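You operate a simulated robot arm through the tools that you are given. There is no shell and no other tool. Be economical: measure what you need, move in short steps, check, and stop when the job is done.

The job below is to be done with a simulated two-armed robot. You get a single attempt, and the scene is never put back.

TASK
Take the lid off the green grease pot and lay it down on the grate.

Only the result counts: the job must be done as asked and must still hold three seconds after the hand-in. Knocking over, shifting, dropping, spilling or breaking anything else fails it. Lids that push on must go on centred and level and be pressed home; caps that screw on are set level and turned clockwise until they are tight.

THE ROBOT
Two 7-joint arms with two-finger parallel grippers on one trunk, on a base that drives. Base frame: it is fixed to the floor where the robot stands at the start and does not move with it; the origin is under the middle of the robot, x ahead of it, y to its left, z up; the surface under the hand at the start is at about z = 840. Lengths are in mm, angles in degrees, forces in N, time in s.
The left shoulder is at the start at [84, 171, 1223], the right one opposite. With the tool pointing down near the work surface each hand reaches from about 300 to 860 mm from the robot's upright axis, wherever it stands, measured 20 degrees to its own side. Payload 4.4 kg a hand.
The TCP of each hand is the grasp point between the finger pads, 23 mm short of the fingertips. In the tool frame z runs along the fingers and y along their closing line. The gripper opens to 94 mm. The fingers are 38 mm wide and 10 mm thick; the gripper's body (54 by 96 mm) begins 39 mm behind the TCP.
Orientation is that of the tool frame in the base frame, as a unit quaternion [w, x, y, z]. With the fingers straight down and closing along the base's y, the tool's x points along the base's -x, its y along +y and its z along -z.

THE INTERFACE
- The arms move only by the tool drive_tool. It takes "left_steps", "right_steps" or both (then of equal length, played together; a hand with none holds still); each is a list of rows, each an object of numbers (a shift or turn left out is 0, a gripper value left out holds the last): "jaw": the finger opening in mm, from 0 to 94; "dx", "dy", "dz": the shift along the tool's x, y, z in units of 100 mm (1.0 is 100 mm); "wx", "wy", "wz": the turn, a rotation vector about the tool's x, y, z in units of 90 degrees (1.0 is 90 degrees). In form: [{"jaw": .., "dx": .., "dy": .., "dz": .., "wx": .., "wy": .., "wz": ..}, ...]. A call has 1 to 12 rows; each row is the pose to reach, as a shift and turn from the pose commanded when the call began, along the tool's axes at that moment. A call with a number of a shift or a turn outside -1 to 1 is refused whole. A row lasts 0.2 s, in which the tool goes at most 50 mm and 8.6 degrees; a call with a longer step from one row to the next is refused whole, and so is a gripper value outside its range. A pose out of reach is approached as far as the arm can. The call stops where the force on the tool passes 40 N (or 10 N more than at its start, if that is more) or the arm is blocked; 0.2 s more then pass. Each finger travels about 72 mm/s and halts on what it meets, pressing with about 23 N; the grip force reading is that of the motor and also rises with nothing between the fingers. The clock runs only during rows and for 0.2 s after the last one: add rows that repeat a pose to give the fingers time. The reply holds the time, the measured pose of the TCP, the force on the tool along the base axes, the opening and the grip force, in the units named above and with some noise, with the torque about the TCP (base axes, N m) and any sound that the robot's microphone picked up, and new pictures: "views" is both (left out), scene, wrist or none (wrist: the cameras of the hands that moved).
- Cameras (640 x 400 px; columns grow to the right, rows downward): "scene" is now at [184.9, 33.1, 1374.1]; the picture's right is [0.38, -0.92, 0.00], its down [-0.48, -0.20, -0.86] and it looks along [0.79, 0.33, -0.52] (base axes); focal length 260 px, centre (320, 200). "left" rides on the left gripper at [86, -16, -74] in its tool frame; the picture's right is [0.18, 0.98, 0.00], its down [-0.58, 0.11, -0.81] and it looks along [-0.79, 0.15, 0.59] (tool axes); focal length 243 px, centre (320, 200). "right" rides on the right gripper at [86, 16, -75] in its tool frame; the picture's right is [-0.18, 0.98, 0.00], its down [-0.58, -0.11, -0.81] and it looks along [-0.79, -0.15, 0.59] (tool axes); focal length 243 px, centre (320, 200). There is no depth. A picture from a camera that has moved, and an enlarged one, comes with that camera's place and axes in the base frame and with its lens.
- raise_lower(by): slides the trunk up (or, below 0, down) by that many mm; the arms and the scene camera ride with it, the base frame stays. It gives what a move gives, with no picture.
- roll_base(legs): drives the robot by 1 to 6 legs, each [ahead, left, turn to the left] in mm, mm and degrees, along the robot's own axes; the way and the turn of a leg run together, so that a leg with both is an arc; at most 1500 mm and 180 degrees a leg. The arms and the cameras ride along, it lands a little off, and it stops where it bumps. It gives what a move gives, and a new picture of the scene camera.
- head_to(pan, tilt): turns the head with the scene camera to pan (to the left, within 80 degrees either way) and tilt (down, from -29 to 69), counted from straight ahead of the robot. It gives what a move gives, and a new picture of the scene camera.
- zoom(camera, box): a new picture of the part [left, top, right, bottom] of that camera's present view, enlarged. The clock stands still meanwhile.
- finish_job(): hands the job in; it is judged then, once.

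Go step by step. Nothing tells you exact positions but the pictures and the camera data: compare them with the known pose of the tool, close in by small moves and look again before you grip or let go. The budget is 120 turns and 260 pictures, counting those below and the enlarged ones. Unless the task says otherwise, let go and move clear before handing in.

The tools are called after "Request:" by a JSON object that holds its "name" and its "arguments". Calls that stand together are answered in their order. drive_tool: Moves the arms, as the interface text tells. Its arguments: {"type":"object","properties":{"left_steps":{"type":"array","items":{"type":"object","properties":{"jaw":{"type":"number"},"dx":{"type":"number"},"dy":{"type":"number"},"dz":{"type":"number"},"wx":{"type":"number"},"wy":{"type":"number"},"wz":{"type":"number"}}}},"right_steps":{"type":"array","items":{"type":"object","properties":{"jaw":{"type":"number"},"dx":{"type":"number"},"dy":{"type":"number"},"dz":{"type":"number"},"wx":{"type":"number"},"wy":{"type":"number"},"wz":{"type":"number"}}}},"views":{"type":"string","enum":["both","scene","wrist","none"]}},"required":[]} The other tools are called the same way: raise_lower (by) slides the trunk up or down; roll_base (legs) drives the base; head_to (pan, tilt) turns the head that bears the scene camera; zoom (camera, box) takes an enlarged picture of a part of a camera's view; finish_job () hands the job in.

At the start:

```text
clock: 0.0
left_tcp_pos: [375.2, 264.6, 1152.5]
left_ee_rot: [0.001, 0.001, 1.0, 0.0]
left_ft_force: [0.0, -0.5, 0.2]
left_wrist_torque: [-0.02, -0.01, 0.0]
left_opening: 93.9
left_finger_force: 0.0
right_tcp_pos: [543.9, -90.4, 1180.1]
right_ee_rot: [0.0, 0.0, 1.0, -0.001]
right_ft_force: [0.1, 0.2, 0.6]
right_wrist_torque: [-0.03, 0.02, -0.05]
right_opening: 94.0
right_finger_force: 0.0
trunk travel left (down, up): [-234.0, 154.0]
robot x, y, heading: [-1.6, 0.6, -0.0]
head pan, tilt: [22.3, 31.2]
```

scene: 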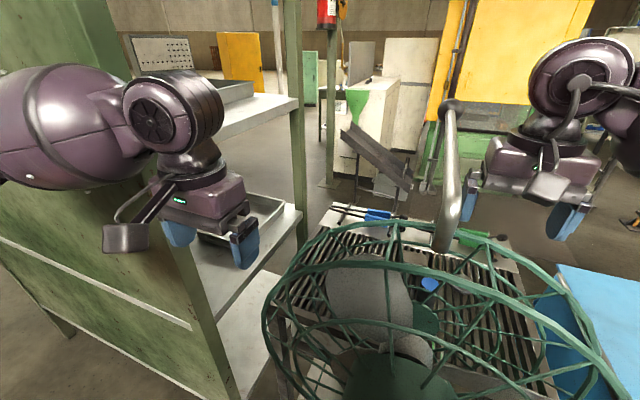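
right: 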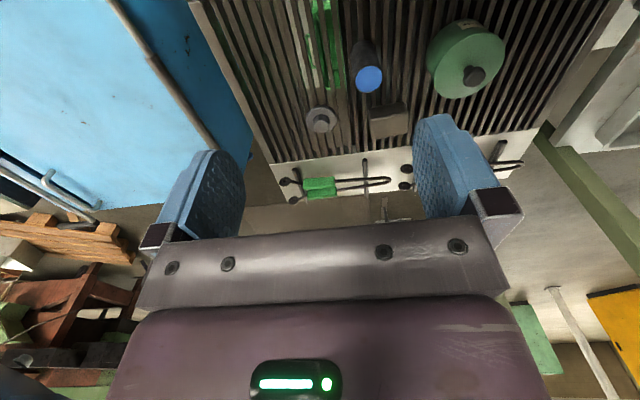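
left: 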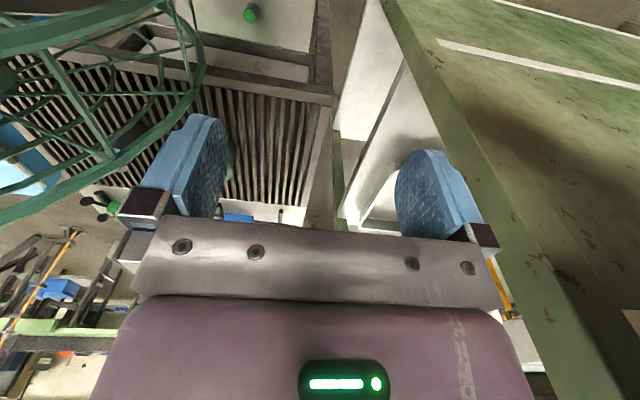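

The right wrist camera shows a green pot with a dark knob on a grate. A wire cage blocks the scene camera's view, so I'll look closer.

Request:
{"name": "zoom", "arguments": {"camera": "right", "box": [200, 0, 640, 220]}}

Request:
{"name": "zoom", "arguments": {"camera": "scene", "box": [240, 180, 640, 400]}}

Request:
{"name": "head_to", "arguments": {"pan": 5, "tilt": 50}}

```text
1.45 times, centred on (420, 110) of right
camera zoom: at [457.2, -75.1, 1255.6], right [0.18, 0.98, 0.0], down [0.58, -0.11, 0.81], along [0.79, -0.15, -0.59], focal length 353 px, centre (174, 331)
```

zoom: 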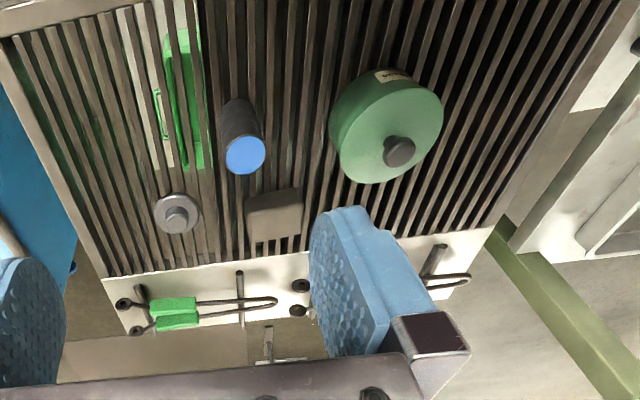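

```text
1.60 times, centred on (440, 290) of scene
camera zoom: at [184.9, 33.1, 1374.1], right [0.38, -0.92, 0.0], down [-0.48, -0.2, -0.86], along [0.79, 0.33, -0.52], focal length 417 px, centre (128, 56)
```

zoom: 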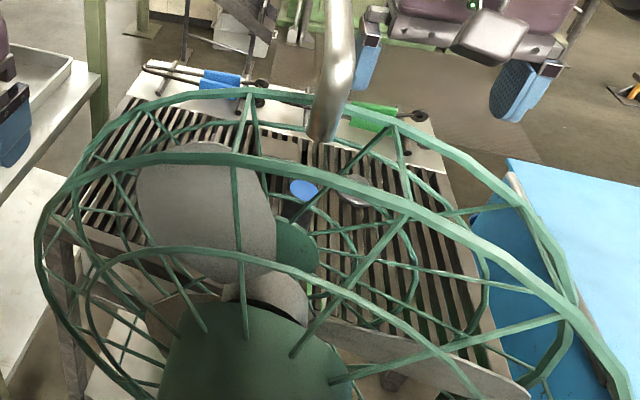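

```text
clock: 0.8
left_tcp_pos: [375.5, 265.5, 1153.1]
left_ee_rot: [0.0, 0.0, 1.0, -0.001]
left_ft_force: [-0.5, -0.2, -0.1]
left_wrist_torque: [0.0, 0.02, 0.0]
left_opening: 94.0
left_finger_force: 0.0
right_tcp_pos: [544.2, -91.3, 1179.7]
right_ee_rot: [0.0, -0.001, 1.0, 0.0]
right_ft_force: [0.8, 0.2, -1.0]
right_wrist_torque: [0.0, 0.0, 0.01]
right_opening: 93.9
right_finger_force: 0.0
trunk travel left (down, up): [-234.0, 154.0]
robot x, y, heading: [-1.0, -0.0, -0.1]
head pan, tilt: [5.0, 50.0]
camera scene: at [178.5, 5.7, 1346.5], right [0.09, -1.0, 0.0], down [-0.76, -0.07, -0.64], along [0.64, 0.06, -0.77], focal length 260 px, centre (320, 200)
```

scene: 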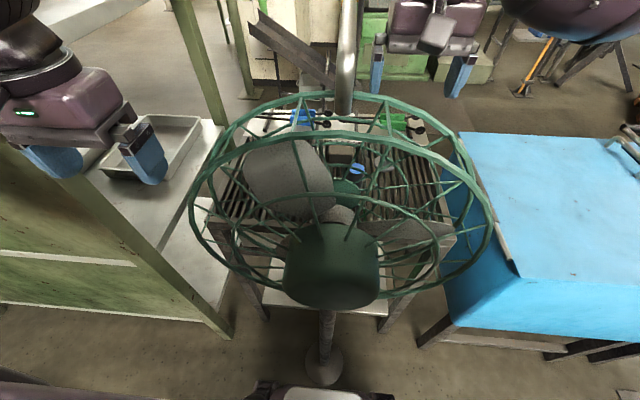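

A pedestal fan stands right in front of me, at about x 330–450 and |y| < 195, with its top near z 1250. The pot is beyond it on the grate at about (670, 110). I'll raise the trunk so that the view and the arm both clear the fan.

Request:
{"name": "raise_lower", "arguments": {"by": 150}}

Request:
{"name": "head_to", "arguments": {"pan": 8, "tilt": 48}}

Request:
{"name": "zoom", "arguments": {"camera": "right", "box": [0, 0, 640, 400]}}

```text
clock: 2.6
left_tcp_pos: [376.2, 264.0, 1302.3]
left_ee_rot: [0.0, 0.0, 1.0, 0.0]
left_ft_force: [-0.3, -0.2, -0.6]
left_wrist_torque: [0.0, 0.03, 0.01]
left_opening: 94.2
left_finger_force: 0.0
right_tcp_pos: [543.6, -90.2, 1330.6]
right_ee_rot: [0.0, 0.0, 1.0, 0.0]
right_ft_force: [-0.3, 0.3, -0.5]
right_wrist_torque: [0.01, 0.02, 0.01]
right_opening: 93.9
right_finger_force: 0.0
trunk travel left (down, up): [-384.0, 4.0]
robot x, y, heading: [-0.7, -2.0, 0.1]
head pan, tilt: [5.0, 50.0]
```

```text
clock: 3.2
left_tcp_pos: [375.5, 263.7, 1301.8]
left_ee_rot: [0.0, 0.0, 1.0, 0.0]
left_ft_force: [-0.9, -0.6, 0.1]
left_wrist_torque: [0.02, 0.05, 0.0]
left_opening: 93.8
left_finger_force: 0.0
right_tcp_pos: [544.7, -90.7, 1331.2]
right_ee_rot: [0.0, 0.0, 1.0, 0.0]
right_ft_force: [0.0, 0.0, -0.7]
right_wrist_torque: [-0.02, 0.01, -0.01]
right_opening: 94.3
right_finger_force: 0.0
trunk travel left (down, up): [-384.0, 4.0]
robot x, y, heading: [1.4, 0.7, -0.1]
head pan, tilt: [8.0, 48.0]
camera scene: at [136.3, 9.8, 1503.2], right [0.14, -0.99, 0.0], down [-0.74, -0.1, -0.67], along [0.66, 0.09, -0.74], focal length 260 px, centre (320, 200)
```

scene: 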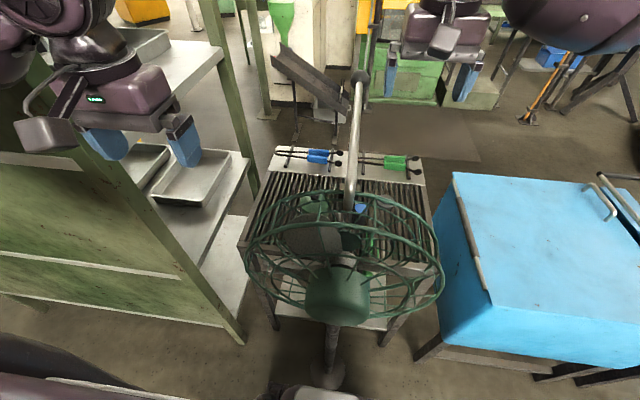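

```text
1.00 times, centred on (320, 200) of right (not enlarged: the box is as wide or as high as the picture)
camera zoom: at [457.2, -75.1, 1405.6], right [0.18, 0.98, 0.0], down [0.58, -0.11, 0.81], along [0.79, -0.15, -0.59], focal length 243 px, centre (320, 200)
```

zoom: 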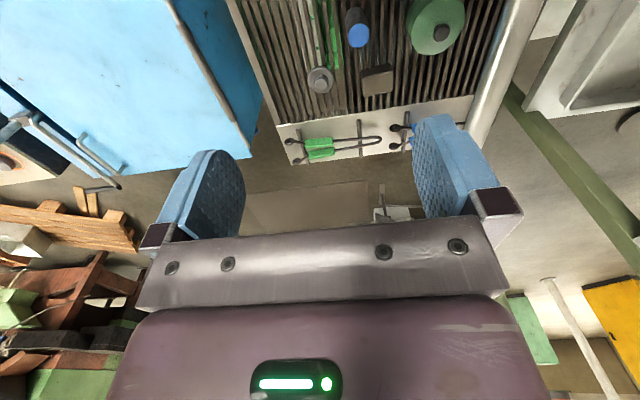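

A metal bar seems to run over the grate at about z 1200–1290, near y 0. I need a closer look at it before moving.

Request:
{"name": "zoom", "arguments": {"camera": "scene", "box": [220, 60, 460, 210]}}

Request:
{"name": "zoom", "arguments": {"camera": "scene", "box": [220, 180, 460, 330]}}

Request:
{"name": "head_to", "arguments": {"pan": 5, "tilt": 5}}

Request:
{"name": "head_to", "arguments": {"pan": 45, "tilt": 40}}

Request:
{"name": "head_to", "arguments": {"pan": -40, "tilt": 40}}

```text
2.67 times, centred on (340, 135) of scene
camera zoom: at [136.3, 9.8, 1503.2], right [0.14, -0.99, 0.0], down [-0.74, -0.1, -0.67], along [0.66, 0.09, -0.74], focal length 694 px, centre (267, 373)
```

zoom: 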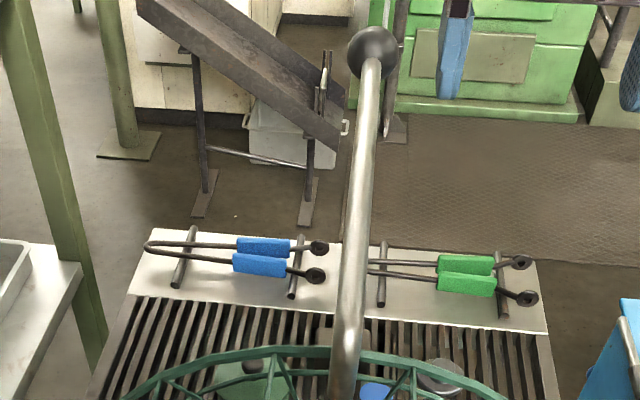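

```text
2.67 times, centred on (340, 255) of scene
camera zoom: at [136.3, 9.8, 1503.2], right [0.14, -0.99, 0.0], down [-0.74, -0.1, -0.67], along [0.66, 0.09, -0.74], focal length 694 px, centre (267, 53)
```

zoom: 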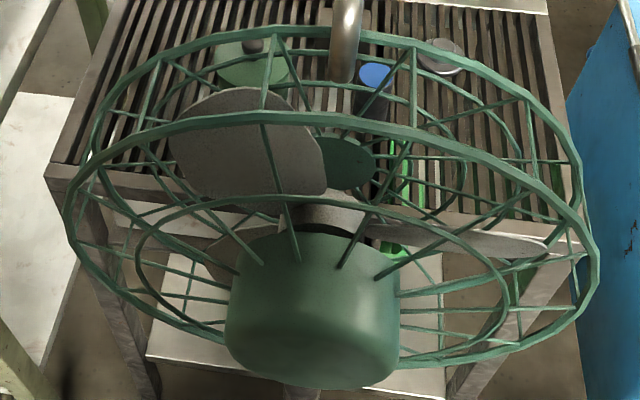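

```text
clock: 4.3
left_tcp_pos: [375.7, 264.7, 1302.9]
left_ee_rot: [0.0, 0.0, 1.0, 0.0]
left_ft_force: [0.1, -0.6, 0.1]
left_wrist_torque: [-0.02, -0.02, 0.02]
left_opening: 93.9
left_finger_force: 0.1
right_tcp_pos: [543.7, -91.6, 1330.2]
right_ee_rot: [0.001, 0.0, 1.0, -0.001]
right_ft_force: [-0.5, -0.7, 0.0]
right_wrist_torque: [0.01, -0.01, 0.0]
right_opening: 94.0
right_finger_force: 0.1
trunk travel left (down, up): [-384.0, 4.0]
robot x, y, heading: [1.2, 6.1, 0.1]
head pan, tilt: [5.0, 5.0]
camera scene: at [149.8, 6.9, 1570.4], right [0.09, -1.0, 0.0], down [-0.09, -0.01, -1.0], along [0.99, 0.09, -0.09], focal length 260 px, centre (320, 200)
```

scene: 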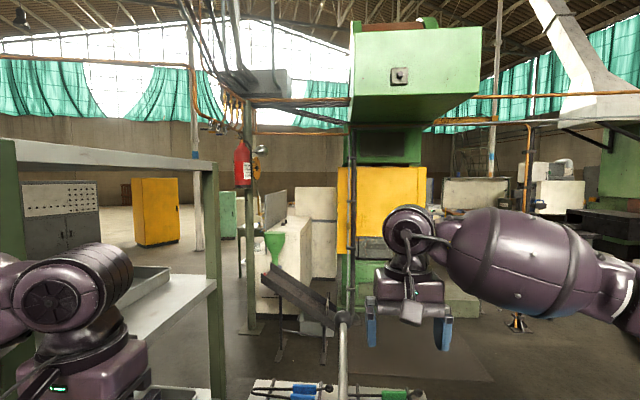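

```text
clock: 5.4
left_tcp_pos: [375.6, 265.1, 1303.2]
left_ee_rot: [0.0, 0.0, 1.0, 0.0]
left_ft_force: [0.0, -0.8, 1.0]
left_wrist_torque: [0.0, 0.0, 0.02]
left_opening: 93.9
left_finger_force: 0.0
right_tcp_pos: [543.3, -90.1, 1330.4]
right_ee_rot: [0.0, 0.0, 1.0, 0.0]
right_ft_force: [0.7, -0.1, 0.3]
right_wrist_torque: [0.0, -0.01, -0.01]
right_opening: 93.9
right_finger_force: 0.0
trunk travel left (down, up): [-384.0, 4.0]
robot x, y, heading: [-0.5, 1.5, -0.0]
head pan, tilt: [45.0, 40.0]
camera scene: at [118.5, 59.0, 1514.8], right [0.71, -0.71, 0.0], down [-0.45, -0.45, -0.77], along [0.54, 0.54, -0.64], focal length 260 px, centre (320, 200)
```

scene: 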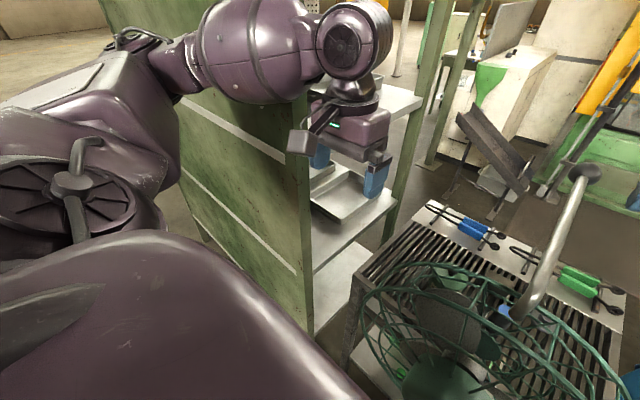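

```text
clock: 7.0
left_tcp_pos: [375.8, 265.4, 1302.5]
left_ee_rot: [0.0, 0.0, 1.0, 0.0]
left_ft_force: [-0.5, -0.3, 0.4]
left_wrist_torque: [-0.02, 0.02, -0.03]
left_opening: 94.2
left_finger_force: 0.1
right_tcp_pos: [542.5, -91.8, 1330.7]
right_ee_rot: [0.0, -0.001, 1.0, 0.0]
right_ft_force: [0.4, -0.6, 0.1]
right_wrist_torque: [-0.03, -0.03, 0.01]
right_opening: 94.0
right_finger_force: 0.1
trunk travel left (down, up): [-384.0, 4.0]
robot x, y, heading: [0.4, -1.4, 0.2]
head pan, tilt: [-40.0, 40.0]
camera scene: at [123.4, -55.7, 1514.7], right [-0.64, -0.77, 0.0], down [-0.49, 0.41, -0.77], along [0.59, -0.49, -0.64], focal length 260 px, centre (320, 200)
```

scene: 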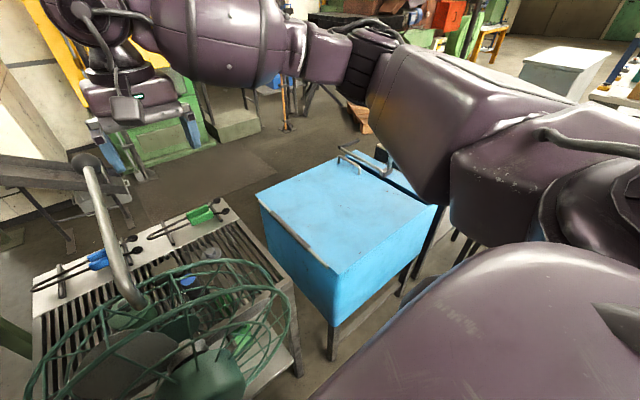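

The bar looks like a ball-ended lever reaching over the grate. I'll zoom in on its near end to see what carries it.

Request:
{"name": "zoom", "arguments": {"camera": "scene", "box": [0, 140, 320, 400]}}

Request:
{"name": "zoom", "arguments": {"camera": "left", "box": [0, 0, 400, 250]}}

Request:
{"name": "head_to", "arguments": {"pan": 30, "tilt": 50}}

Request:
{"name": "zoom", "arguments": {"camera": "scene", "box": [300, 60, 620, 260]}}

```text
1.54 times, centred on (160, 270) of scene
camera zoom: at [123.4, -55.7, 1514.7], right [-0.64, -0.77, 0.0], down [-0.49, 0.41, -0.77], along [0.59, -0.49, -0.64], focal length 401 px, centre (566, 92)
```

zoom: 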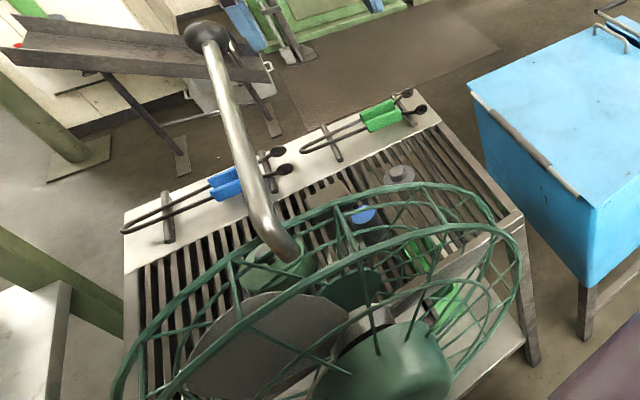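

```text
1.60 times, centred on (200, 125) of left
camera zoom: at [288.2, 247.6, 1376.5], right [-0.18, 0.98, 0.0], down [0.58, 0.11, 0.81], along [0.79, 0.15, -0.59], focal length 388 px, centre (512, 320)
```

zoom: 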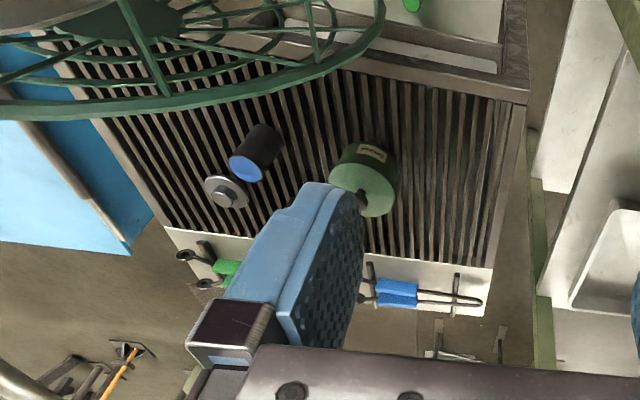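

```text
clock: 8.4
left_tcp_pos: [374.7, 264.8, 1303.4]
left_ee_rot: [0.0, 0.0, 1.0, 0.0]
left_ft_force: [0.4, -0.4, -0.9]
left_wrist_torque: [-0.02, 0.01, 0.01]
left_opening: 94.2
left_finger_force: 0.1
right_tcp_pos: [543.9, -90.6, 1330.5]
right_ee_rot: [0.0, 0.0, 1.0, 0.0]
right_ft_force: [0.7, -0.1, 0.2]
right_wrist_torque: [-0.02, 0.01, 0.0]
right_opening: 93.9
right_finger_force: 0.0
trunk travel left (down, up): [-384.0, 4.0]
robot x, y, heading: [3.0, -3.5, -0.1]
head pan, tilt: [30.0, 50.0]
camera scene: at [125.0, 37.3, 1500.5], right [0.5, -0.87, 0.0], down [-0.66, -0.38, -0.64], along [0.56, 0.32, -0.77], focal length 260 px, centre (320, 200)
```

scene: 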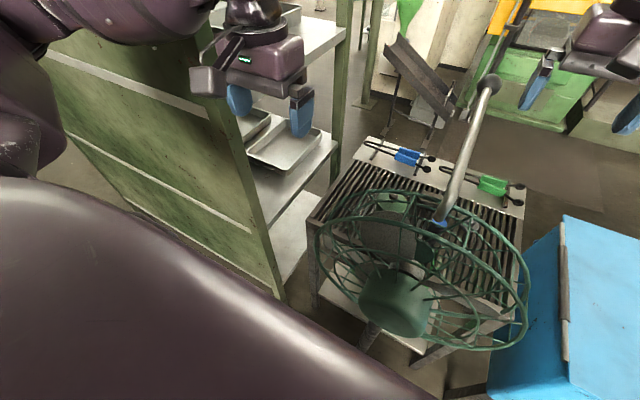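

```text
2.00 times, centred on (460, 160) of scene
camera zoom: at [125.0, 37.3, 1500.5], right [0.5, -0.87, 0.0], down [-0.66, -0.38, -0.64], along [0.56, 0.32, -0.77], focal length 521 px, centre (40, 280)
```

zoom: 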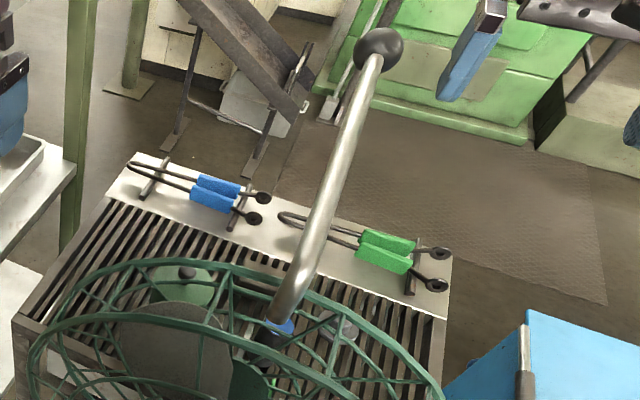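

The pot's knob is at about (660, 101, 905). The rod and fan block the right arm, so the left arm will come round the fan's left side. Moving forward at height first.

Request:
{"name": "drive_tool", "arguments": {"left_steps": [{"dx": -0.3}, {"dx": -0.6}, {"dx": -0.9}, {"dx": -1.0}], "views": "scene"}}

Request:
{"name": "drive_tool", "arguments": {"left_steps": [{"dx": -0.3}, {"dx": -0.6}, {"dx": -0.9}, {"dx": -1.0}], "views": "both"}}

```text
clock: 9.6
left_tcp_pos: [450.9, 255.3, 1313.5]
left_ee_rot: [0.012, 0.003, 1.0, 0.005]
left_ft_force: [0.4, 0.0, -0.8]
left_wrist_torque: [0.02, -0.05, -0.05]
left_opening: 94.1
left_finger_force: 0.1
right_tcp_pos: [525.2, -97.8, 1337.6]
right_ee_rot: [0.005, -0.002, 1.0, 0.003]
right_ft_force: [0.7, -0.3, -0.1]
right_wrist_torque: [0.03, 0.0, -0.04]
right_opening: 94.0
right_finger_force: 0.1
trunk travel left (down, up): [-384.0, 4.0]
robot x, y, heading: [-1.3, 0.5, 0.4]
head pan, tilt: [30.0, 50.0]
stopped in row 4 (left hand): the arm was blocked; the commanded pose is now the measured one
camera scene: at [102.7, 27.8, 1502.7], right [0.5, -0.86, 0.0], down [-0.65, -0.38, -0.65], along [0.57, 0.33, -0.76], focal length 260 px, centre (320, 200)
```

scene: 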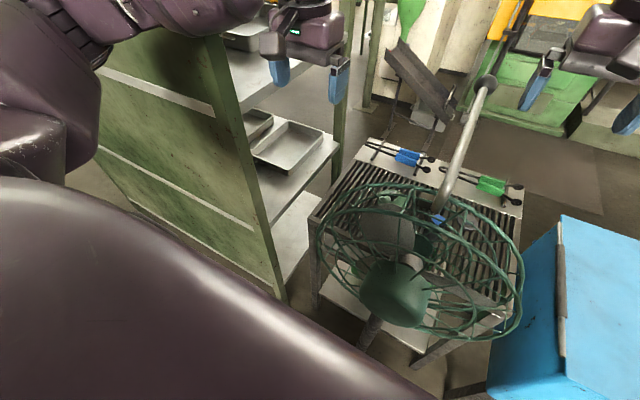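

```text
clock: 10.8
left_tcp_pos: [520.6, 258.7, 1321.0]
left_ee_rot: [0.017, -0.002, 1.0, 0.01]
left_ft_force: [0.2, 1.0, -0.7]
left_wrist_torque: [-0.01, 0.05, -0.03]
left_opening: 93.9
left_finger_force: 0.2
right_tcp_pos: [502.3, -93.1, 1344.2]
right_ee_rot: [0.013, -0.011, 1.0, 0.004]
right_ft_force: [0.3, 0.0, -0.6]
right_wrist_torque: [0.0, -0.02, -0.03]
right_opening: 94.1
right_finger_force: 0.0
trunk travel left (down, up): [-384.0, 4.0]
robot x, y, heading: [-10.5, 2.5, 1.2]
head pan, tilt: [30.0, 50.0]
stopped in row 4 (left hand): the arm was blocked; the commanded pose is now the measured one
camera scene: at [75.9, 24.5, 1504.3], right [0.52, -0.85, 0.01], down [-0.64, -0.39, -0.66], along [0.57, 0.34, -0.75], focal length 260 px, centre (320, 200)
camera left: at [430.1, 241.6, 1391.9], right [-0.19, 0.98, 0.01], down [0.55, 0.09, 0.83], along [0.81, 0.16, -0.56], focal length 243 px, centre (320, 200)
```

scene: 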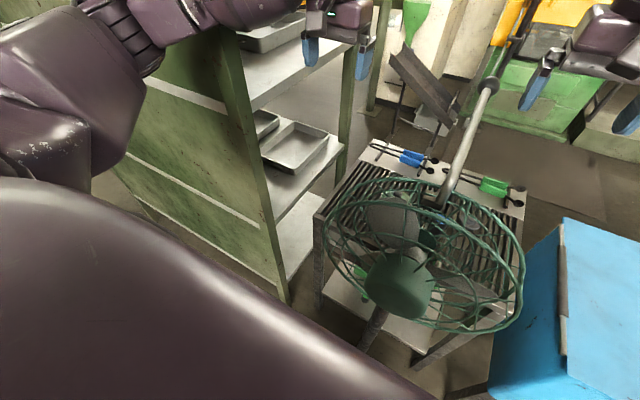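
left: 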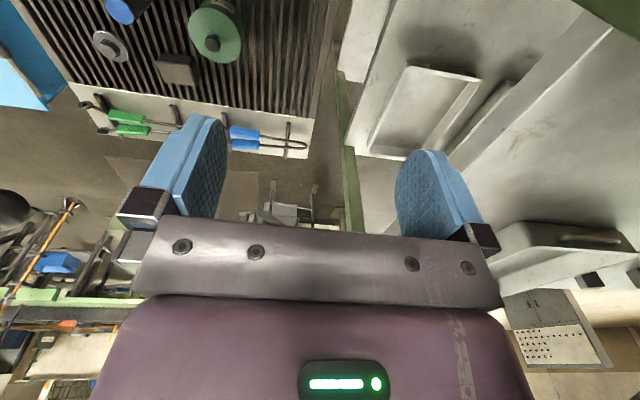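

The robot itself is being pushed back: the left elbow is pressing on the green cabinet panel. I'll retreat at once.

Request:
{"name": "drive_tool", "arguments": {"left_steps": [{"dx": 0.3}, {"dx": 0.6}, {"dx": 0.9}, {"dx": 1.0}], "views": "none"}}

Request:
{"name": "drive_tool", "arguments": {"left_steps": [{"dx": 0.2}, {"dx": 0.4}, {"dx": 0.4}], "views": "none"}}

Request:
{"name": "head_to", "arguments": {"pan": 60, "tilt": 25}}

```text
clock: 11.8
left_tcp_pos: [468.2, 245.7, 1300.4]
left_ee_rot: [-0.003, 0.008, 1.0, 0.009]
left_ft_force: [0.1, 0.4, 0.5]
left_wrist_torque: [-0.09, 0.03, 0.01]
left_opening: 94.0
left_finger_force: 0.1
right_tcp_pos: [543.7, -104.4, 1327.3]
right_ee_rot: [-0.002, -0.003, 1.0, 0.007]
right_ft_force: [-0.2, 0.5, -0.2]
right_wrist_torque: [0.01, -0.03, -0.03]
right_opening: 94.1
right_finger_force: 0.1
trunk travel left (down, up): [-384.0, 4.0]
robot x, y, heading: [-4.5, 0.5, 0.4]
head pan, tilt: [30.0, 50.0]
```

```text
clock: 12.6
left_tcp_pos: [420.6, 267.2, 1300.6]
left_ee_rot: [0.002, 0.0, 1.0, 0.003]
left_ft_force: [-0.4, 0.6, -0.5]
left_wrist_torque: [0.01, 0.0, 0.01]
left_opening: 94.0
left_finger_force: 0.2
right_tcp_pos: [539.3, -86.7, 1330.2]
right_ee_rot: [0.0, -0.006, 1.0, 0.001]
right_ft_force: [-0.8, -0.6, -1.5]
right_wrist_torque: [0.02, -0.02, -0.01]
right_opening: 94.0
right_finger_force: 0.0
trunk travel left (down, up): [-384.0, 4.0]
robot x, y, heading: [-6.5, -0.7, 1.0]
head pan, tilt: [30.0, 50.0]
```

```text
clock: 13.5
left_tcp_pos: [421.4, 266.5, 1300.7]
left_ee_rot: [0.001, 0.001, 1.0, 0.003]
left_ft_force: [0.1, 0.4, 0.1]
left_wrist_torque: [-0.01, -0.04, 0.01]
left_opening: 93.7
left_finger_force: 0.0
right_tcp_pos: [540.2, -84.1, 1331.2]
right_ee_rot: [0.0, -0.006, 1.0, 0.0]
right_ft_force: [-0.5, 0.7, -0.3]
right_wrist_torque: [0.03, 0.03, -0.07]
right_opening: 94.0
right_finger_force: 0.0
trunk travel left (down, up): [-384.0, 4.0]
robot x, y, heading: [-3.1, 4.4, 0.2]
head pan, tilt: [60.0, 25.0]
camera scene: at [97.7, 79.0, 1538.0], right [0.87, -0.49, 0.0], down [-0.21, -0.37, -0.91], along [0.44, 0.79, -0.42], focal length 260 px, centre (320, 200)
```

scene: 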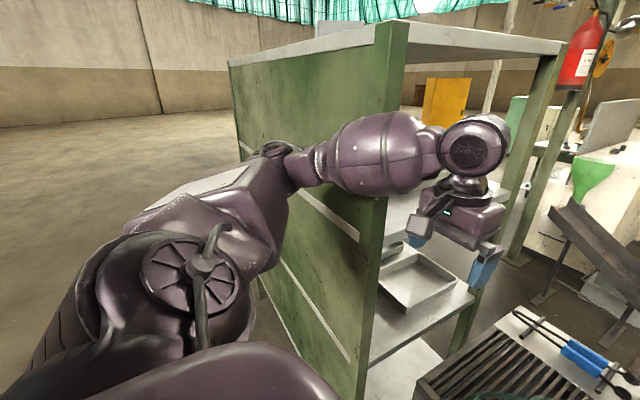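

The elbow sticks out to about y 540, in front of the cabinet panel. I'll lift the left hand, then shift the base back, right and forward so the left arm has room between the cabinet and the fan.

Request:
{"name": "drive_tool", "arguments": {"left_steps": [{"dz": -0.3, "dx": 0.1}, {"dz": -0.6, "dx": 0.2}, {"dz": -0.9, "dx": 0.3}, {"dz": -1.0, "dx": 0.4}], "views": "scene"}}

Request:
{"name": "head_to", "arguments": {"pan": -60, "tilt": 40}}

```text
clock: 14.5
left_tcp_pos: [380.6, 267.9, 1401.4]
left_ee_rot: [0.002, 0.001, 1.0, 0.003]
left_ft_force: [0.1, 0.1, 0.1]
left_wrist_torque: [0.02, 0.03, 0.02]
left_opening: 94.0
left_finger_force: 0.0
right_tcp_pos: [539.6, -84.8, 1331.5]
right_ee_rot: [0.0, -0.006, 1.0, 0.0]
right_ft_force: [-0.2, -0.4, 0.2]
right_wrist_torque: [0.02, 0.01, -0.04]
right_opening: 93.9
right_finger_force: 0.0
trunk travel left (down, up): [-384.0, 4.0]
robot x, y, heading: [-5.6, 0.1, 0.9]
head pan, tilt: [60.0, 25.0]
camera scene: at [97.3, 79.5, 1538.0], right [0.87, -0.49, 0.0], down [-0.21, -0.37, -0.91], along [0.44, 0.79, -0.42], focal length 260 px, centre (320, 200)
```

scene: 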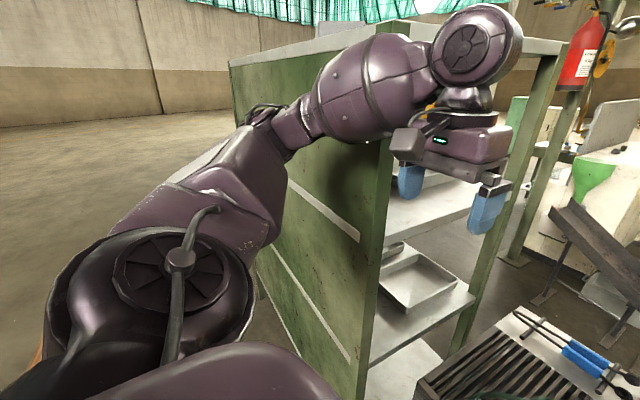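

```text
clock: 16.5
left_tcp_pos: [381.0, 267.5, 1400.6]
left_ee_rot: [0.0, 0.002, 1.0, 0.002]
left_ft_force: [-0.1, 0.1, 0.5]
left_wrist_torque: [-0.01, -0.03, -0.01]
left_opening: 93.9
left_finger_force: 0.2
right_tcp_pos: [538.3, -83.7, 1332.4]
right_ee_rot: [0.0, -0.006, 1.0, -0.001]
right_ft_force: [-0.1, -0.2, 1.1]
right_wrist_torque: [0.02, 0.03, -0.01]
right_opening: 93.8
right_finger_force: 0.2
trunk travel left (down, up): [-384.0, 4.0]
robot x, y, heading: [-5.9, -3.1, 0.9]
head pan, tilt: [-60.0, 40.0]
camera scene: at [96.2, -74.1, 1514.7], right [-0.86, -0.51, 0.0], down [-0.33, 0.55, -0.77], along [0.39, -0.66, -0.64], focal length 260 px, centre (320, 200)
```

scene: 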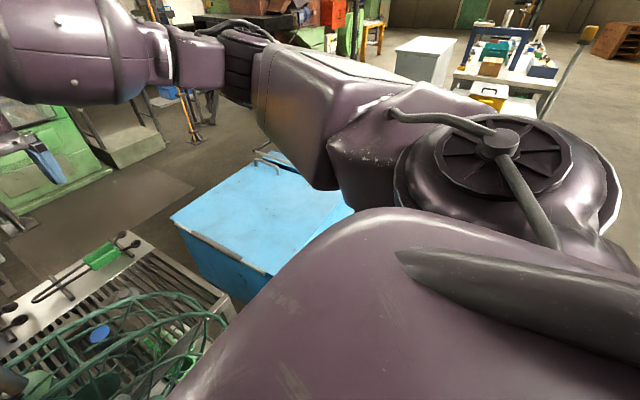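

The right side is clear, so I'll shift the base now.

Request:
{"name": "roll_base", "arguments": {"legs": [[-60, 0, 0], [0, -180, 0], [60, 0, -0.7]]}}

Request:
{"name": "head_to", "arguments": {"pan": 30, "tilt": 42}}

```text
clock: 19.9
left_tcp_pos: [387.7, 80.5, 1399.4]
left_ee_rot: [0.0, 0.007, 1.0, 0.003]
left_ft_force: [0.4, -0.7, -1.6]
left_wrist_torque: [0.0, 0.02, 0.0]
left_opening: 93.8
left_finger_force: 0.0
right_tcp_pos: [541.1, -272.3, 1330.9]
right_ee_rot: [-0.001, -0.001, 1.0, 0.0]
right_ft_force: [0.0, -0.4, -0.3]
right_wrist_torque: [0.03, 0.04, 0.0]
right_opening: 93.9
right_finger_force: 0.0
trunk travel left (down, up): [-384.0, 4.0]
robot x, y, heading: [-6.3, -180.5, 0.0]
head pan, tilt: [-60.0, 40.0]
camera scene: at [99.2, -257.4, 1514.5], right [-0.86, -0.5, 0.0], down [-0.32, 0.56, -0.77], along [0.38, -0.66, -0.64], focal length 260 px, centre (320, 200)
```

scene: 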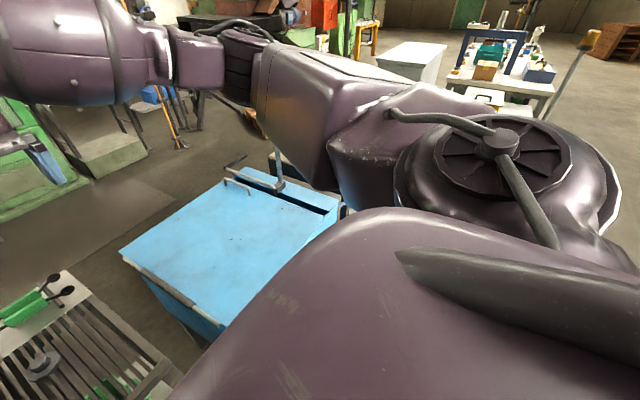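

```text
clock: 21.5
left_tcp_pos: [385.1, 81.7, 1400.1]
left_ee_rot: [0.002, 0.007, 1.0, 0.003]
left_ft_force: [0.9, -0.2, -0.9]
left_wrist_torque: [0.02, 0.03, 0.01]
left_opening: 93.9
left_finger_force: 0.2
right_tcp_pos: [540.1, -272.0, 1331.6]
right_ee_rot: [-0.001, -0.001, 1.0, 0.0]
right_ft_force: [0.1, -0.7, -0.5]
right_wrist_torque: [-0.03, 0.01, -0.03]
right_opening: 94.0
right_finger_force: 0.0
trunk travel left (down, up): [-384.0, 4.0]
robot x, y, heading: [-4.1, -182.9, 0.1]
head pan, tilt: [30.0, 42.0]
camera scene: at [126.7, -141.7, 1511.8], right [0.5, -0.86, 0.0], down [-0.58, -0.34, -0.74], along [0.64, 0.37, -0.67], focal length 260 px, centre (320, 200)
```

scene: 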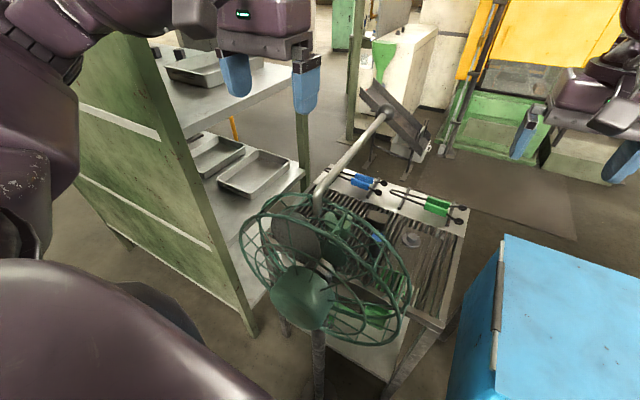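

The rod's position checks out: from about (395, 0, 1208) to (666, 5, 1289). I'll move the left hand forward at z 1400 and check for contact.

Request:
{"name": "drive_tool", "arguments": {"left_steps": [{"dx": -0.2, "dy": 0.15}, {"dx": -0.4, "dy": 0.3}, {"dx": -0.6, "dy": 0.45}, {"dx": -0.8, "dy": 0.6}, {"dx": -1.0, "dy": 0.7}], "views": "none"}}

Request:
{"name": "head_to", "arguments": {"pan": 50, "tilt": 25}}

```text
clock: 22.7
left_tcp_pos: [488.1, 150.7, 1400.9]
left_ee_rot: [0.001, 0.007, 1.0, 0.004]
left_ft_force: [0.4, 0.2, 0.1]
left_wrist_torque: [-0.01, 0.01, 0.02]
left_opening: 94.3
left_finger_force: 0.0
right_tcp_pos: [541.4, -272.0, 1329.8]
right_ee_rot: [-0.001, -0.001, 1.0, 0.0]
right_ft_force: [-0.3, 0.6, -0.3]
right_wrist_torque: [0.0, 0.0, 0.0]
right_opening: 94.0
right_finger_force: 0.1
trunk travel left (down, up): [-384.0, 4.0]
robot x, y, heading: [-2.0, -182.9, 0.1]
head pan, tilt: [30.0, 42.0]
```

```text
clock: 23.6
left_tcp_pos: [487.3, 150.4, 1400.6]
left_ee_rot: [0.001, 0.007, 1.0, 0.002]
left_ft_force: [0.2, 0.1, 0.2]
left_wrist_torque: [0.02, 0.0, -0.02]
left_opening: 94.2
left_finger_force: 0.1
right_tcp_pos: [539.8, -271.9, 1329.7]
right_ee_rot: [0.001, -0.001, 1.0, 0.0]
right_ft_force: [0.5, 0.5, -0.9]
right_wrist_torque: [0.04, -0.01, -0.01]
right_opening: 94.0
right_finger_force: 0.1
trunk travel left (down, up): [-384.0, 4.0]
robot x, y, heading: [0.3, -185.6, -0.1]
head pan, tilt: [50.0, 25.0]
camera scene: at [113.7, -113.0, 1538.0], right [0.77, -0.64, 0.0], down [-0.27, -0.32, -0.91], along [0.58, 0.7, -0.42], focal length 260 px, centre (320, 200)
```

scene: 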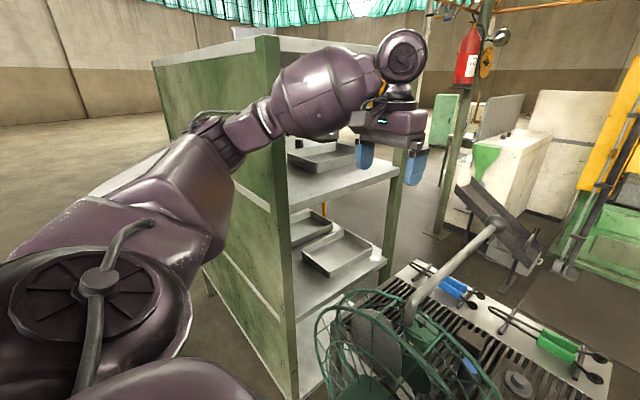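

No contact, so I'll continue forward.

Request:
{"name": "drive_tool", "arguments": {"left_steps": [{"dx": -0.25}, {"dx": -0.5}, {"dx": -0.75}, {"dx": -1.0}], "views": "none"}}

Request:
{"name": "drive_tool", "arguments": {"left_steps": [{"dx": -0.25}, {"dx": -0.5}, {"dx": -0.6}], "views": "both"}}

```text
clock: 24.6
left_tcp_pos: [588.4, 150.3, 1402.8]
left_ee_rot: [0.001, 0.008, 1.0, 0.003]
left_ft_force: [-0.5, -0.6, 0.9]
left_wrist_torque: [-0.04, 0.04, 0.02]
left_opening: 94.1
left_finger_force: 0.0
right_tcp_pos: [540.1, -273.0, 1331.2]
right_ee_rot: [-0.001, 0.0, 1.0, 0.0]
right_ft_force: [0.2, 0.7, 0.3]
right_wrist_torque: [0.01, 0.03, -0.01]
right_opening: 94.1
right_finger_force: 0.1
trunk travel left (down, up): [-384.0, 4.0]
robot x, y, heading: [-4.8, -182.5, 0.1]
head pan, tilt: [50.0, 25.0]
```

```text
clock: 25.4
left_tcp_pos: [647.5, 148.3, 1401.5]
left_ee_rot: [0.002, 0.008, 1.0, 0.003]
left_ft_force: [-1.0, -0.3, 0.4]
left_wrist_torque: [0.01, -0.03, -0.03]
left_opening: 93.9
left_finger_force: 0.0
right_tcp_pos: [540.3, -272.5, 1331.1]
right_ee_rot: [0.0, -0.001, 1.0, 0.0]
right_ft_force: [0.1, -0.9, 0.2]
right_wrist_torque: [0.01, 0.01, -0.03]
right_opening: 93.7
right_finger_force: 0.0
trunk travel left (down, up): [-384.0, 4.0]
robot x, y, heading: [-3.5, -183.8, 0.2]
head pan, tilt: [50.0, 25.0]
camera scene: at [113.7, -112.9, 1538.0], right [0.77, -0.64, 0.0], down [-0.27, -0.32, -0.91], along [0.58, 0.7, -0.42], focal length 260 px, centre (320, 200)
camera left: at [559.2, 133.4, 1475.1], right [-0.17, 0.99, 0.01], down [0.58, 0.1, 0.81], along [0.8, 0.14, -0.59], focal length 243 px, centre (320, 200)
```

scene: 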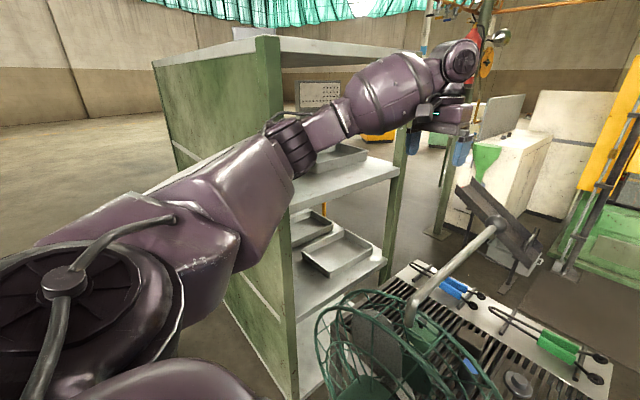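
left: 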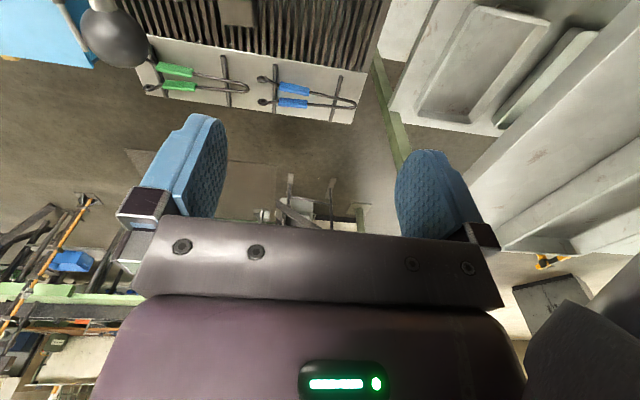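

I'm past the rod on its left side with clearance, so I'll descend in stages.

Request:
{"name": "drive_tool", "arguments": {"left_steps": [{"dz": 0.25}, {"dz": 0.5}, {"dz": 0.75}, {"dz": 1.0}], "views": "none"}}

Request:
{"name": "drive_tool", "arguments": {"left_steps": [{"dz": 0.25}, {"dz": 0.5}, {"dz": 0.75}, {"dz": 1.0}], "views": "both"}}

```text
clock: 26.4
left_tcp_pos: [646.9, 147.7, 1300.6]
left_ee_rot: [0.001, 0.007, 1.0, 0.002]
left_ft_force: [0.1, 0.3, 0.0]
left_wrist_torque: [0.01, -0.01, 0.01]
left_opening: 93.9
left_finger_force: 0.1
right_tcp_pos: [541.0, -272.9, 1330.7]
right_ee_rot: [-0.002, -0.001, 1.0, 0.001]
right_ft_force: [0.8, 1.1, -0.8]
right_wrist_torque: [0.0, -0.01, 0.02]
right_opening: 93.8
right_finger_force: 0.1
trunk travel left (down, up): [-384.0, 4.0]
robot x, y, heading: [-3.1, -181.0, 0.1]
head pan, tilt: [50.0, 25.0]
```

```text
clock: 27.4
left_tcp_pos: [646.4, 149.1, 1201.6]
left_ee_rot: [0.001, 0.007, 1.0, 0.003]
left_ft_force: [-0.6, -0.3, -0.4]
left_wrist_torque: [-0.05, 0.02, 0.0]
left_opening: 93.9
left_finger_force: 0.0
right_tcp_pos: [541.0, -272.2, 1330.4]
right_ee_rot: [0.001, -0.001, 1.0, -0.001]
right_ft_force: [0.3, 0.7, -0.6]
right_wrist_torque: [0.02, -0.02, 0.0]
right_opening: 93.9
right_finger_force: 0.1
trunk travel left (down, up): [-384.0, 4.0]
robot x, y, heading: [-6.3, -180.6, 0.3]
head pan, tilt: [50.0, 25.0]
camera scene: at [113.7, -112.7, 1538.0], right [0.77, -0.64, 0.0], down [-0.27, -0.32, -0.91], along [0.58, 0.7, -0.42], focal length 260 px, centre (320, 200)
camera left: at [559.1, 132.0, 1276.1], right [-0.17, 0.99, 0.01], down [0.58, 0.1, 0.81], along [0.8, 0.14, -0.59], focal length 243 px, centre (320, 200)
```

scene: 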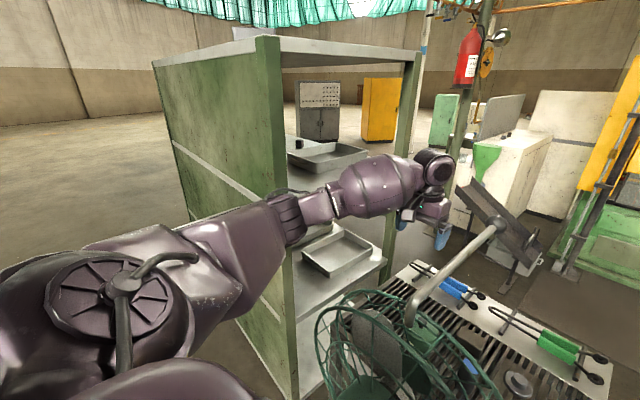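
left: 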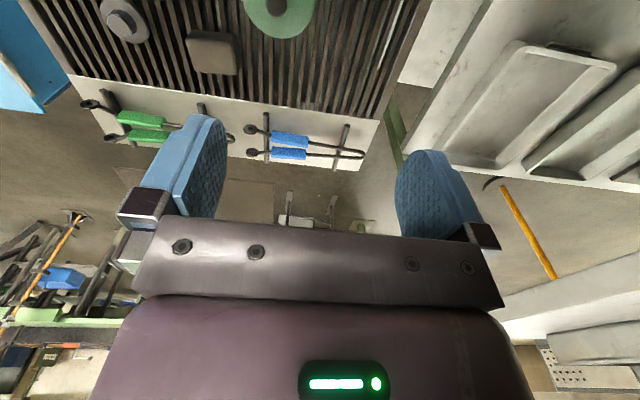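

Still clear. I'll go down another 150 mm while moving toward y = 110.

Request:
{"name": "drive_tool", "arguments": {"left_steps": [{"dz": 0.25}, {"dz": 0.5}, {"dz": 0.75}, {"dz": 1.0}], "views": "none"}}

Request:
{"name": "drive_tool", "arguments": {"left_steps": [{"dz": 0.2}, {"dz": 0.4, "dy": -0.1}, {"dz": 0.5, "dy": -0.3}, {"dz": 0.5, "dy": -0.45}], "views": "both"}}

```text
clock: 28.4
left_tcp_pos: [647.4, 149.3, 1100.6]
left_ee_rot: [0.001, 0.008, 1.0, 0.003]
left_ft_force: [0.5, 0.2, 0.5]
left_wrist_torque: [-0.02, -0.01, 0.02]
left_opening: 94.0
left_finger_force: 0.0
right_tcp_pos: [540.3, -271.4, 1330.6]
right_ee_rot: [0.0, 0.0, 1.0, 0.0]
right_ft_force: [0.0, -0.5, 0.7]
right_wrist_torque: [0.01, 0.02, -0.01]
right_opening: 94.1
right_finger_force: 0.0
trunk travel left (down, up): [-384.0, 4.0]
robot x, y, heading: [-5.1, -179.9, -0.1]
head pan, tilt: [50.0, 25.0]
```

```text
clock: 29.4
left_tcp_pos: [649.4, 104.2, 1051.4]
left_ee_rot: [0.001, 0.008, 1.0, 0.002]
left_ft_force: [-0.2, -0.1, 0.0]
left_wrist_torque: [0.01, 0.0, 0.02]
left_opening: 93.7
left_finger_force: 0.1
right_tcp_pos: [541.0, -272.5, 1331.1]
right_ee_rot: [-0.001, -0.001, 1.0, -0.001]
right_ft_force: [0.7, -0.8, 0.4]
right_wrist_torque: [0.0, 0.0, -0.01]
right_opening: 94.2
right_finger_force: 0.1
trunk travel left (down, up): [-384.0, 4.0]
robot x, y, heading: [-4.5, -182.3, 0.0]
head pan, tilt: [50.0, 25.0]
camera scene: at [113.5, -113.3, 1538.1], right [0.77, -0.64, 0.0], down [-0.27, -0.32, -0.91], along [0.58, 0.7, -0.42], focal length 260 px, centre (320, 200)
camera left: at [560.1, 87.8, 1124.3], right [-0.17, 0.99, 0.01], down [0.58, 0.1, 0.81], along [0.8, 0.14, -0.59], focal length 243 px, centre (320, 200)
```

scene: 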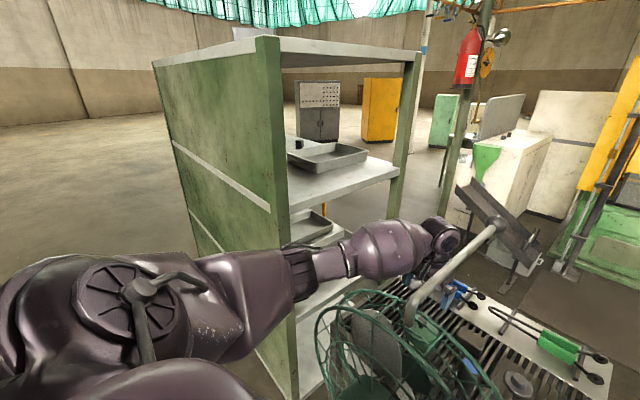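
left: 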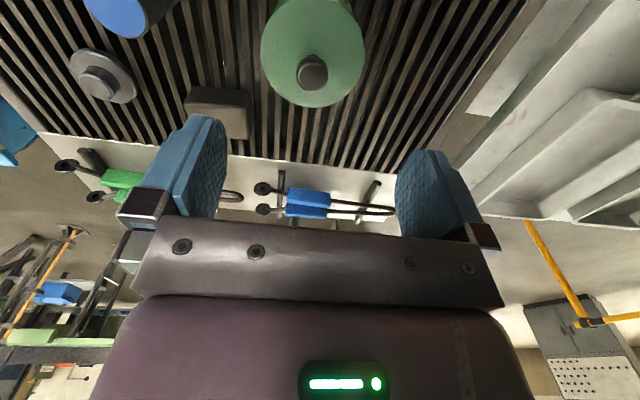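

The knob is at about (664, 99, 918). I'll come down to z ≈ 970 above it and look again.

Request:
{"name": "drive_tool", "arguments": {"left_steps": [{"dz": 0.3, "dx": -0.05}, {"dz": 0.6, "dx": -0.1, "dy": -0.05}, {"dz": 0.8, "dx": -0.14, "dy": -0.05}, {"dz": 0.8, "dx": -0.14, "dy": -0.05}], "views": "wrist"}}

Request:
{"name": "zoom", "arguments": {"camera": "left", "box": [200, 0, 440, 150]}}

```text
clock: 30.6
left_tcp_pos: [664.5, 128.5, 978.2]
left_ee_rot: [0.009, -0.006, 1.0, 0.009]
left_ft_force: [-0.1, -0.9, 0.1]
left_wrist_torque: [-0.04, -0.02, 0.0]
left_opening: 93.8
left_finger_force: 0.1
right_tcp_pos: [540.1, -262.3, 1329.9]
right_ee_rot: [0.0, -0.004, 1.0, -0.002]
right_ft_force: [0.5, 0.4, -0.1]
right_wrist_torque: [0.01, 0.03, -0.01]
right_opening: 94.1
right_finger_force: 0.0
trunk travel left (down, up): [-384.0, 4.0]
robot x, y, heading: [-3.7, -177.1, 0.5]
head pan, tilt: [50.0, 25.0]
stopped in row 4 (left hand): the arm was blocked; the commanded pose is now the measured one
camera left: at [576.5, 109.0, 1050.6], right [-0.2, 0.98, 0.02], down [0.56, 0.1, 0.82], along [0.8, 0.17, -0.57], focal length 243 px, centre (320, 200)
```

left: 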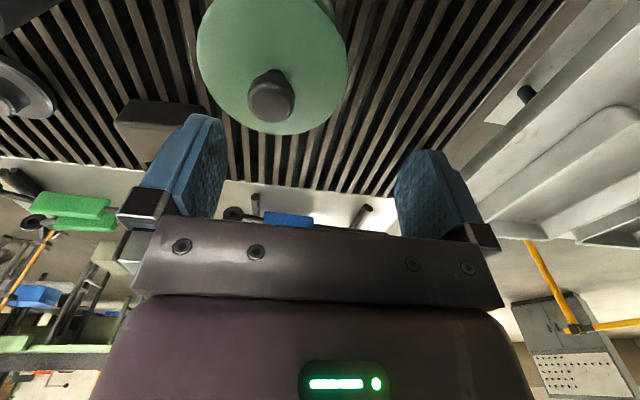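

```text
2.67 times, centred on (320, 75) of left
camera zoom: at [576.5, 109.0, 1050.6], right [-0.2, 0.98, 0.02], down [0.56, 0.1, 0.82], along [0.8, 0.17, -0.57], focal length 647 px, centre (320, 533)
```

zoom: 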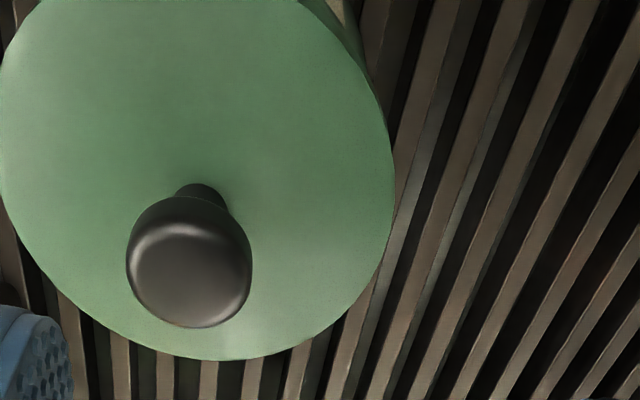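

The arm has met something and been pushed about 30 mm to the left. I'll back up straight away and look.

Request:
{"name": "drive_tool", "arguments": {"left_steps": [{"dz": -0.3}, {"dz": -0.6}, {"dz": -0.9}, {"dz": -1.0}], "views": "none"}}

Request:
{"name": "head_to", "arguments": {"pan": 38, "tilt": 35}}

Request:
{"name": "zoom", "arguments": {"camera": "scene", "box": [220, 80, 540, 280]}}

```text
clock: 31.6
left_tcp_pos: [663.1, 115.1, 1079.8]
left_ee_rot: [0.009, -0.002, 1.0, 0.009]
left_ft_force: [-0.6, 0.1, -0.1]
left_wrist_torque: [0.01, -0.01, 0.01]
left_opening: 94.0
left_finger_force: 0.1
right_tcp_pos: [539.2, -269.0, 1330.1]
right_ee_rot: [0.0, -0.002, 1.0, 0.0]
right_ft_force: [-0.1, 0.3, 0.0]
right_wrist_torque: [0.04, -0.01, -0.01]
right_opening: 94.4
right_finger_force: 0.1
trunk travel left (down, up): [-384.0, 4.0]
robot x, y, heading: [-5.8, -180.1, 0.5]
head pan, tilt: [50.0, 25.0]
```

```text
clock: 32.3
left_tcp_pos: [664.0, 116.0, 1079.4]
left_ee_rot: [0.007, -0.002, 1.0, 0.009]
left_ft_force: [-0.7, 0.3, 0.1]
left_wrist_torque: [-0.02, 0.02, 0.04]
left_opening: 94.0
left_finger_force: 0.0
right_tcp_pos: [541.1, -269.7, 1331.1]
right_ee_rot: [0.0, -0.001, 1.0, 0.0]
right_ft_force: [-0.3, -0.1, 0.0]
right_wrist_torque: [0.02, -0.03, 0.0]
right_opening: 93.6
right_finger_force: 0.0
trunk travel left (down, up): [-384.0, 4.0]
robot x, y, heading: [-2.2, -184.5, 0.4]
head pan, tilt: [38.0, 35.0]
camera scene: at [123.7, -127.7, 1522.3], right [0.62, -0.78, 0.0], down [-0.45, -0.36, -0.82], along [0.64, 0.51, -0.57], focal length 260 px, centre (320, 200)
```

scene: 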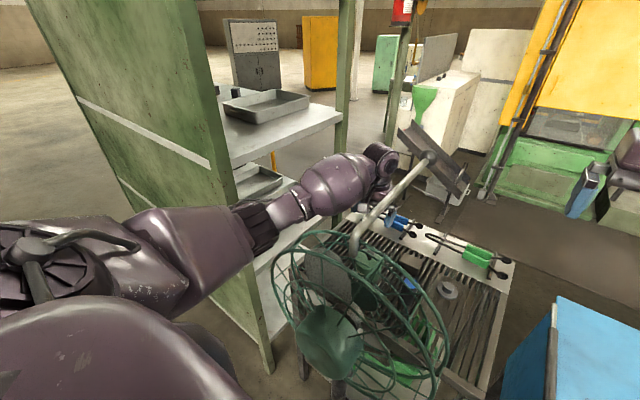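

```text
2.00 times, centred on (380, 180) of scene
camera zoom: at [123.7, -127.7, 1522.3], right [0.62, -0.78, 0.0], down [-0.45, -0.36, -0.82], along [0.64, 0.51, -0.57], focal length 521 px, centre (200, 240)
```

zoom: 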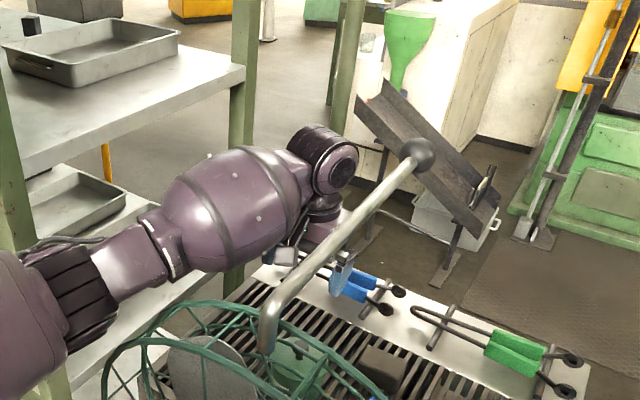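

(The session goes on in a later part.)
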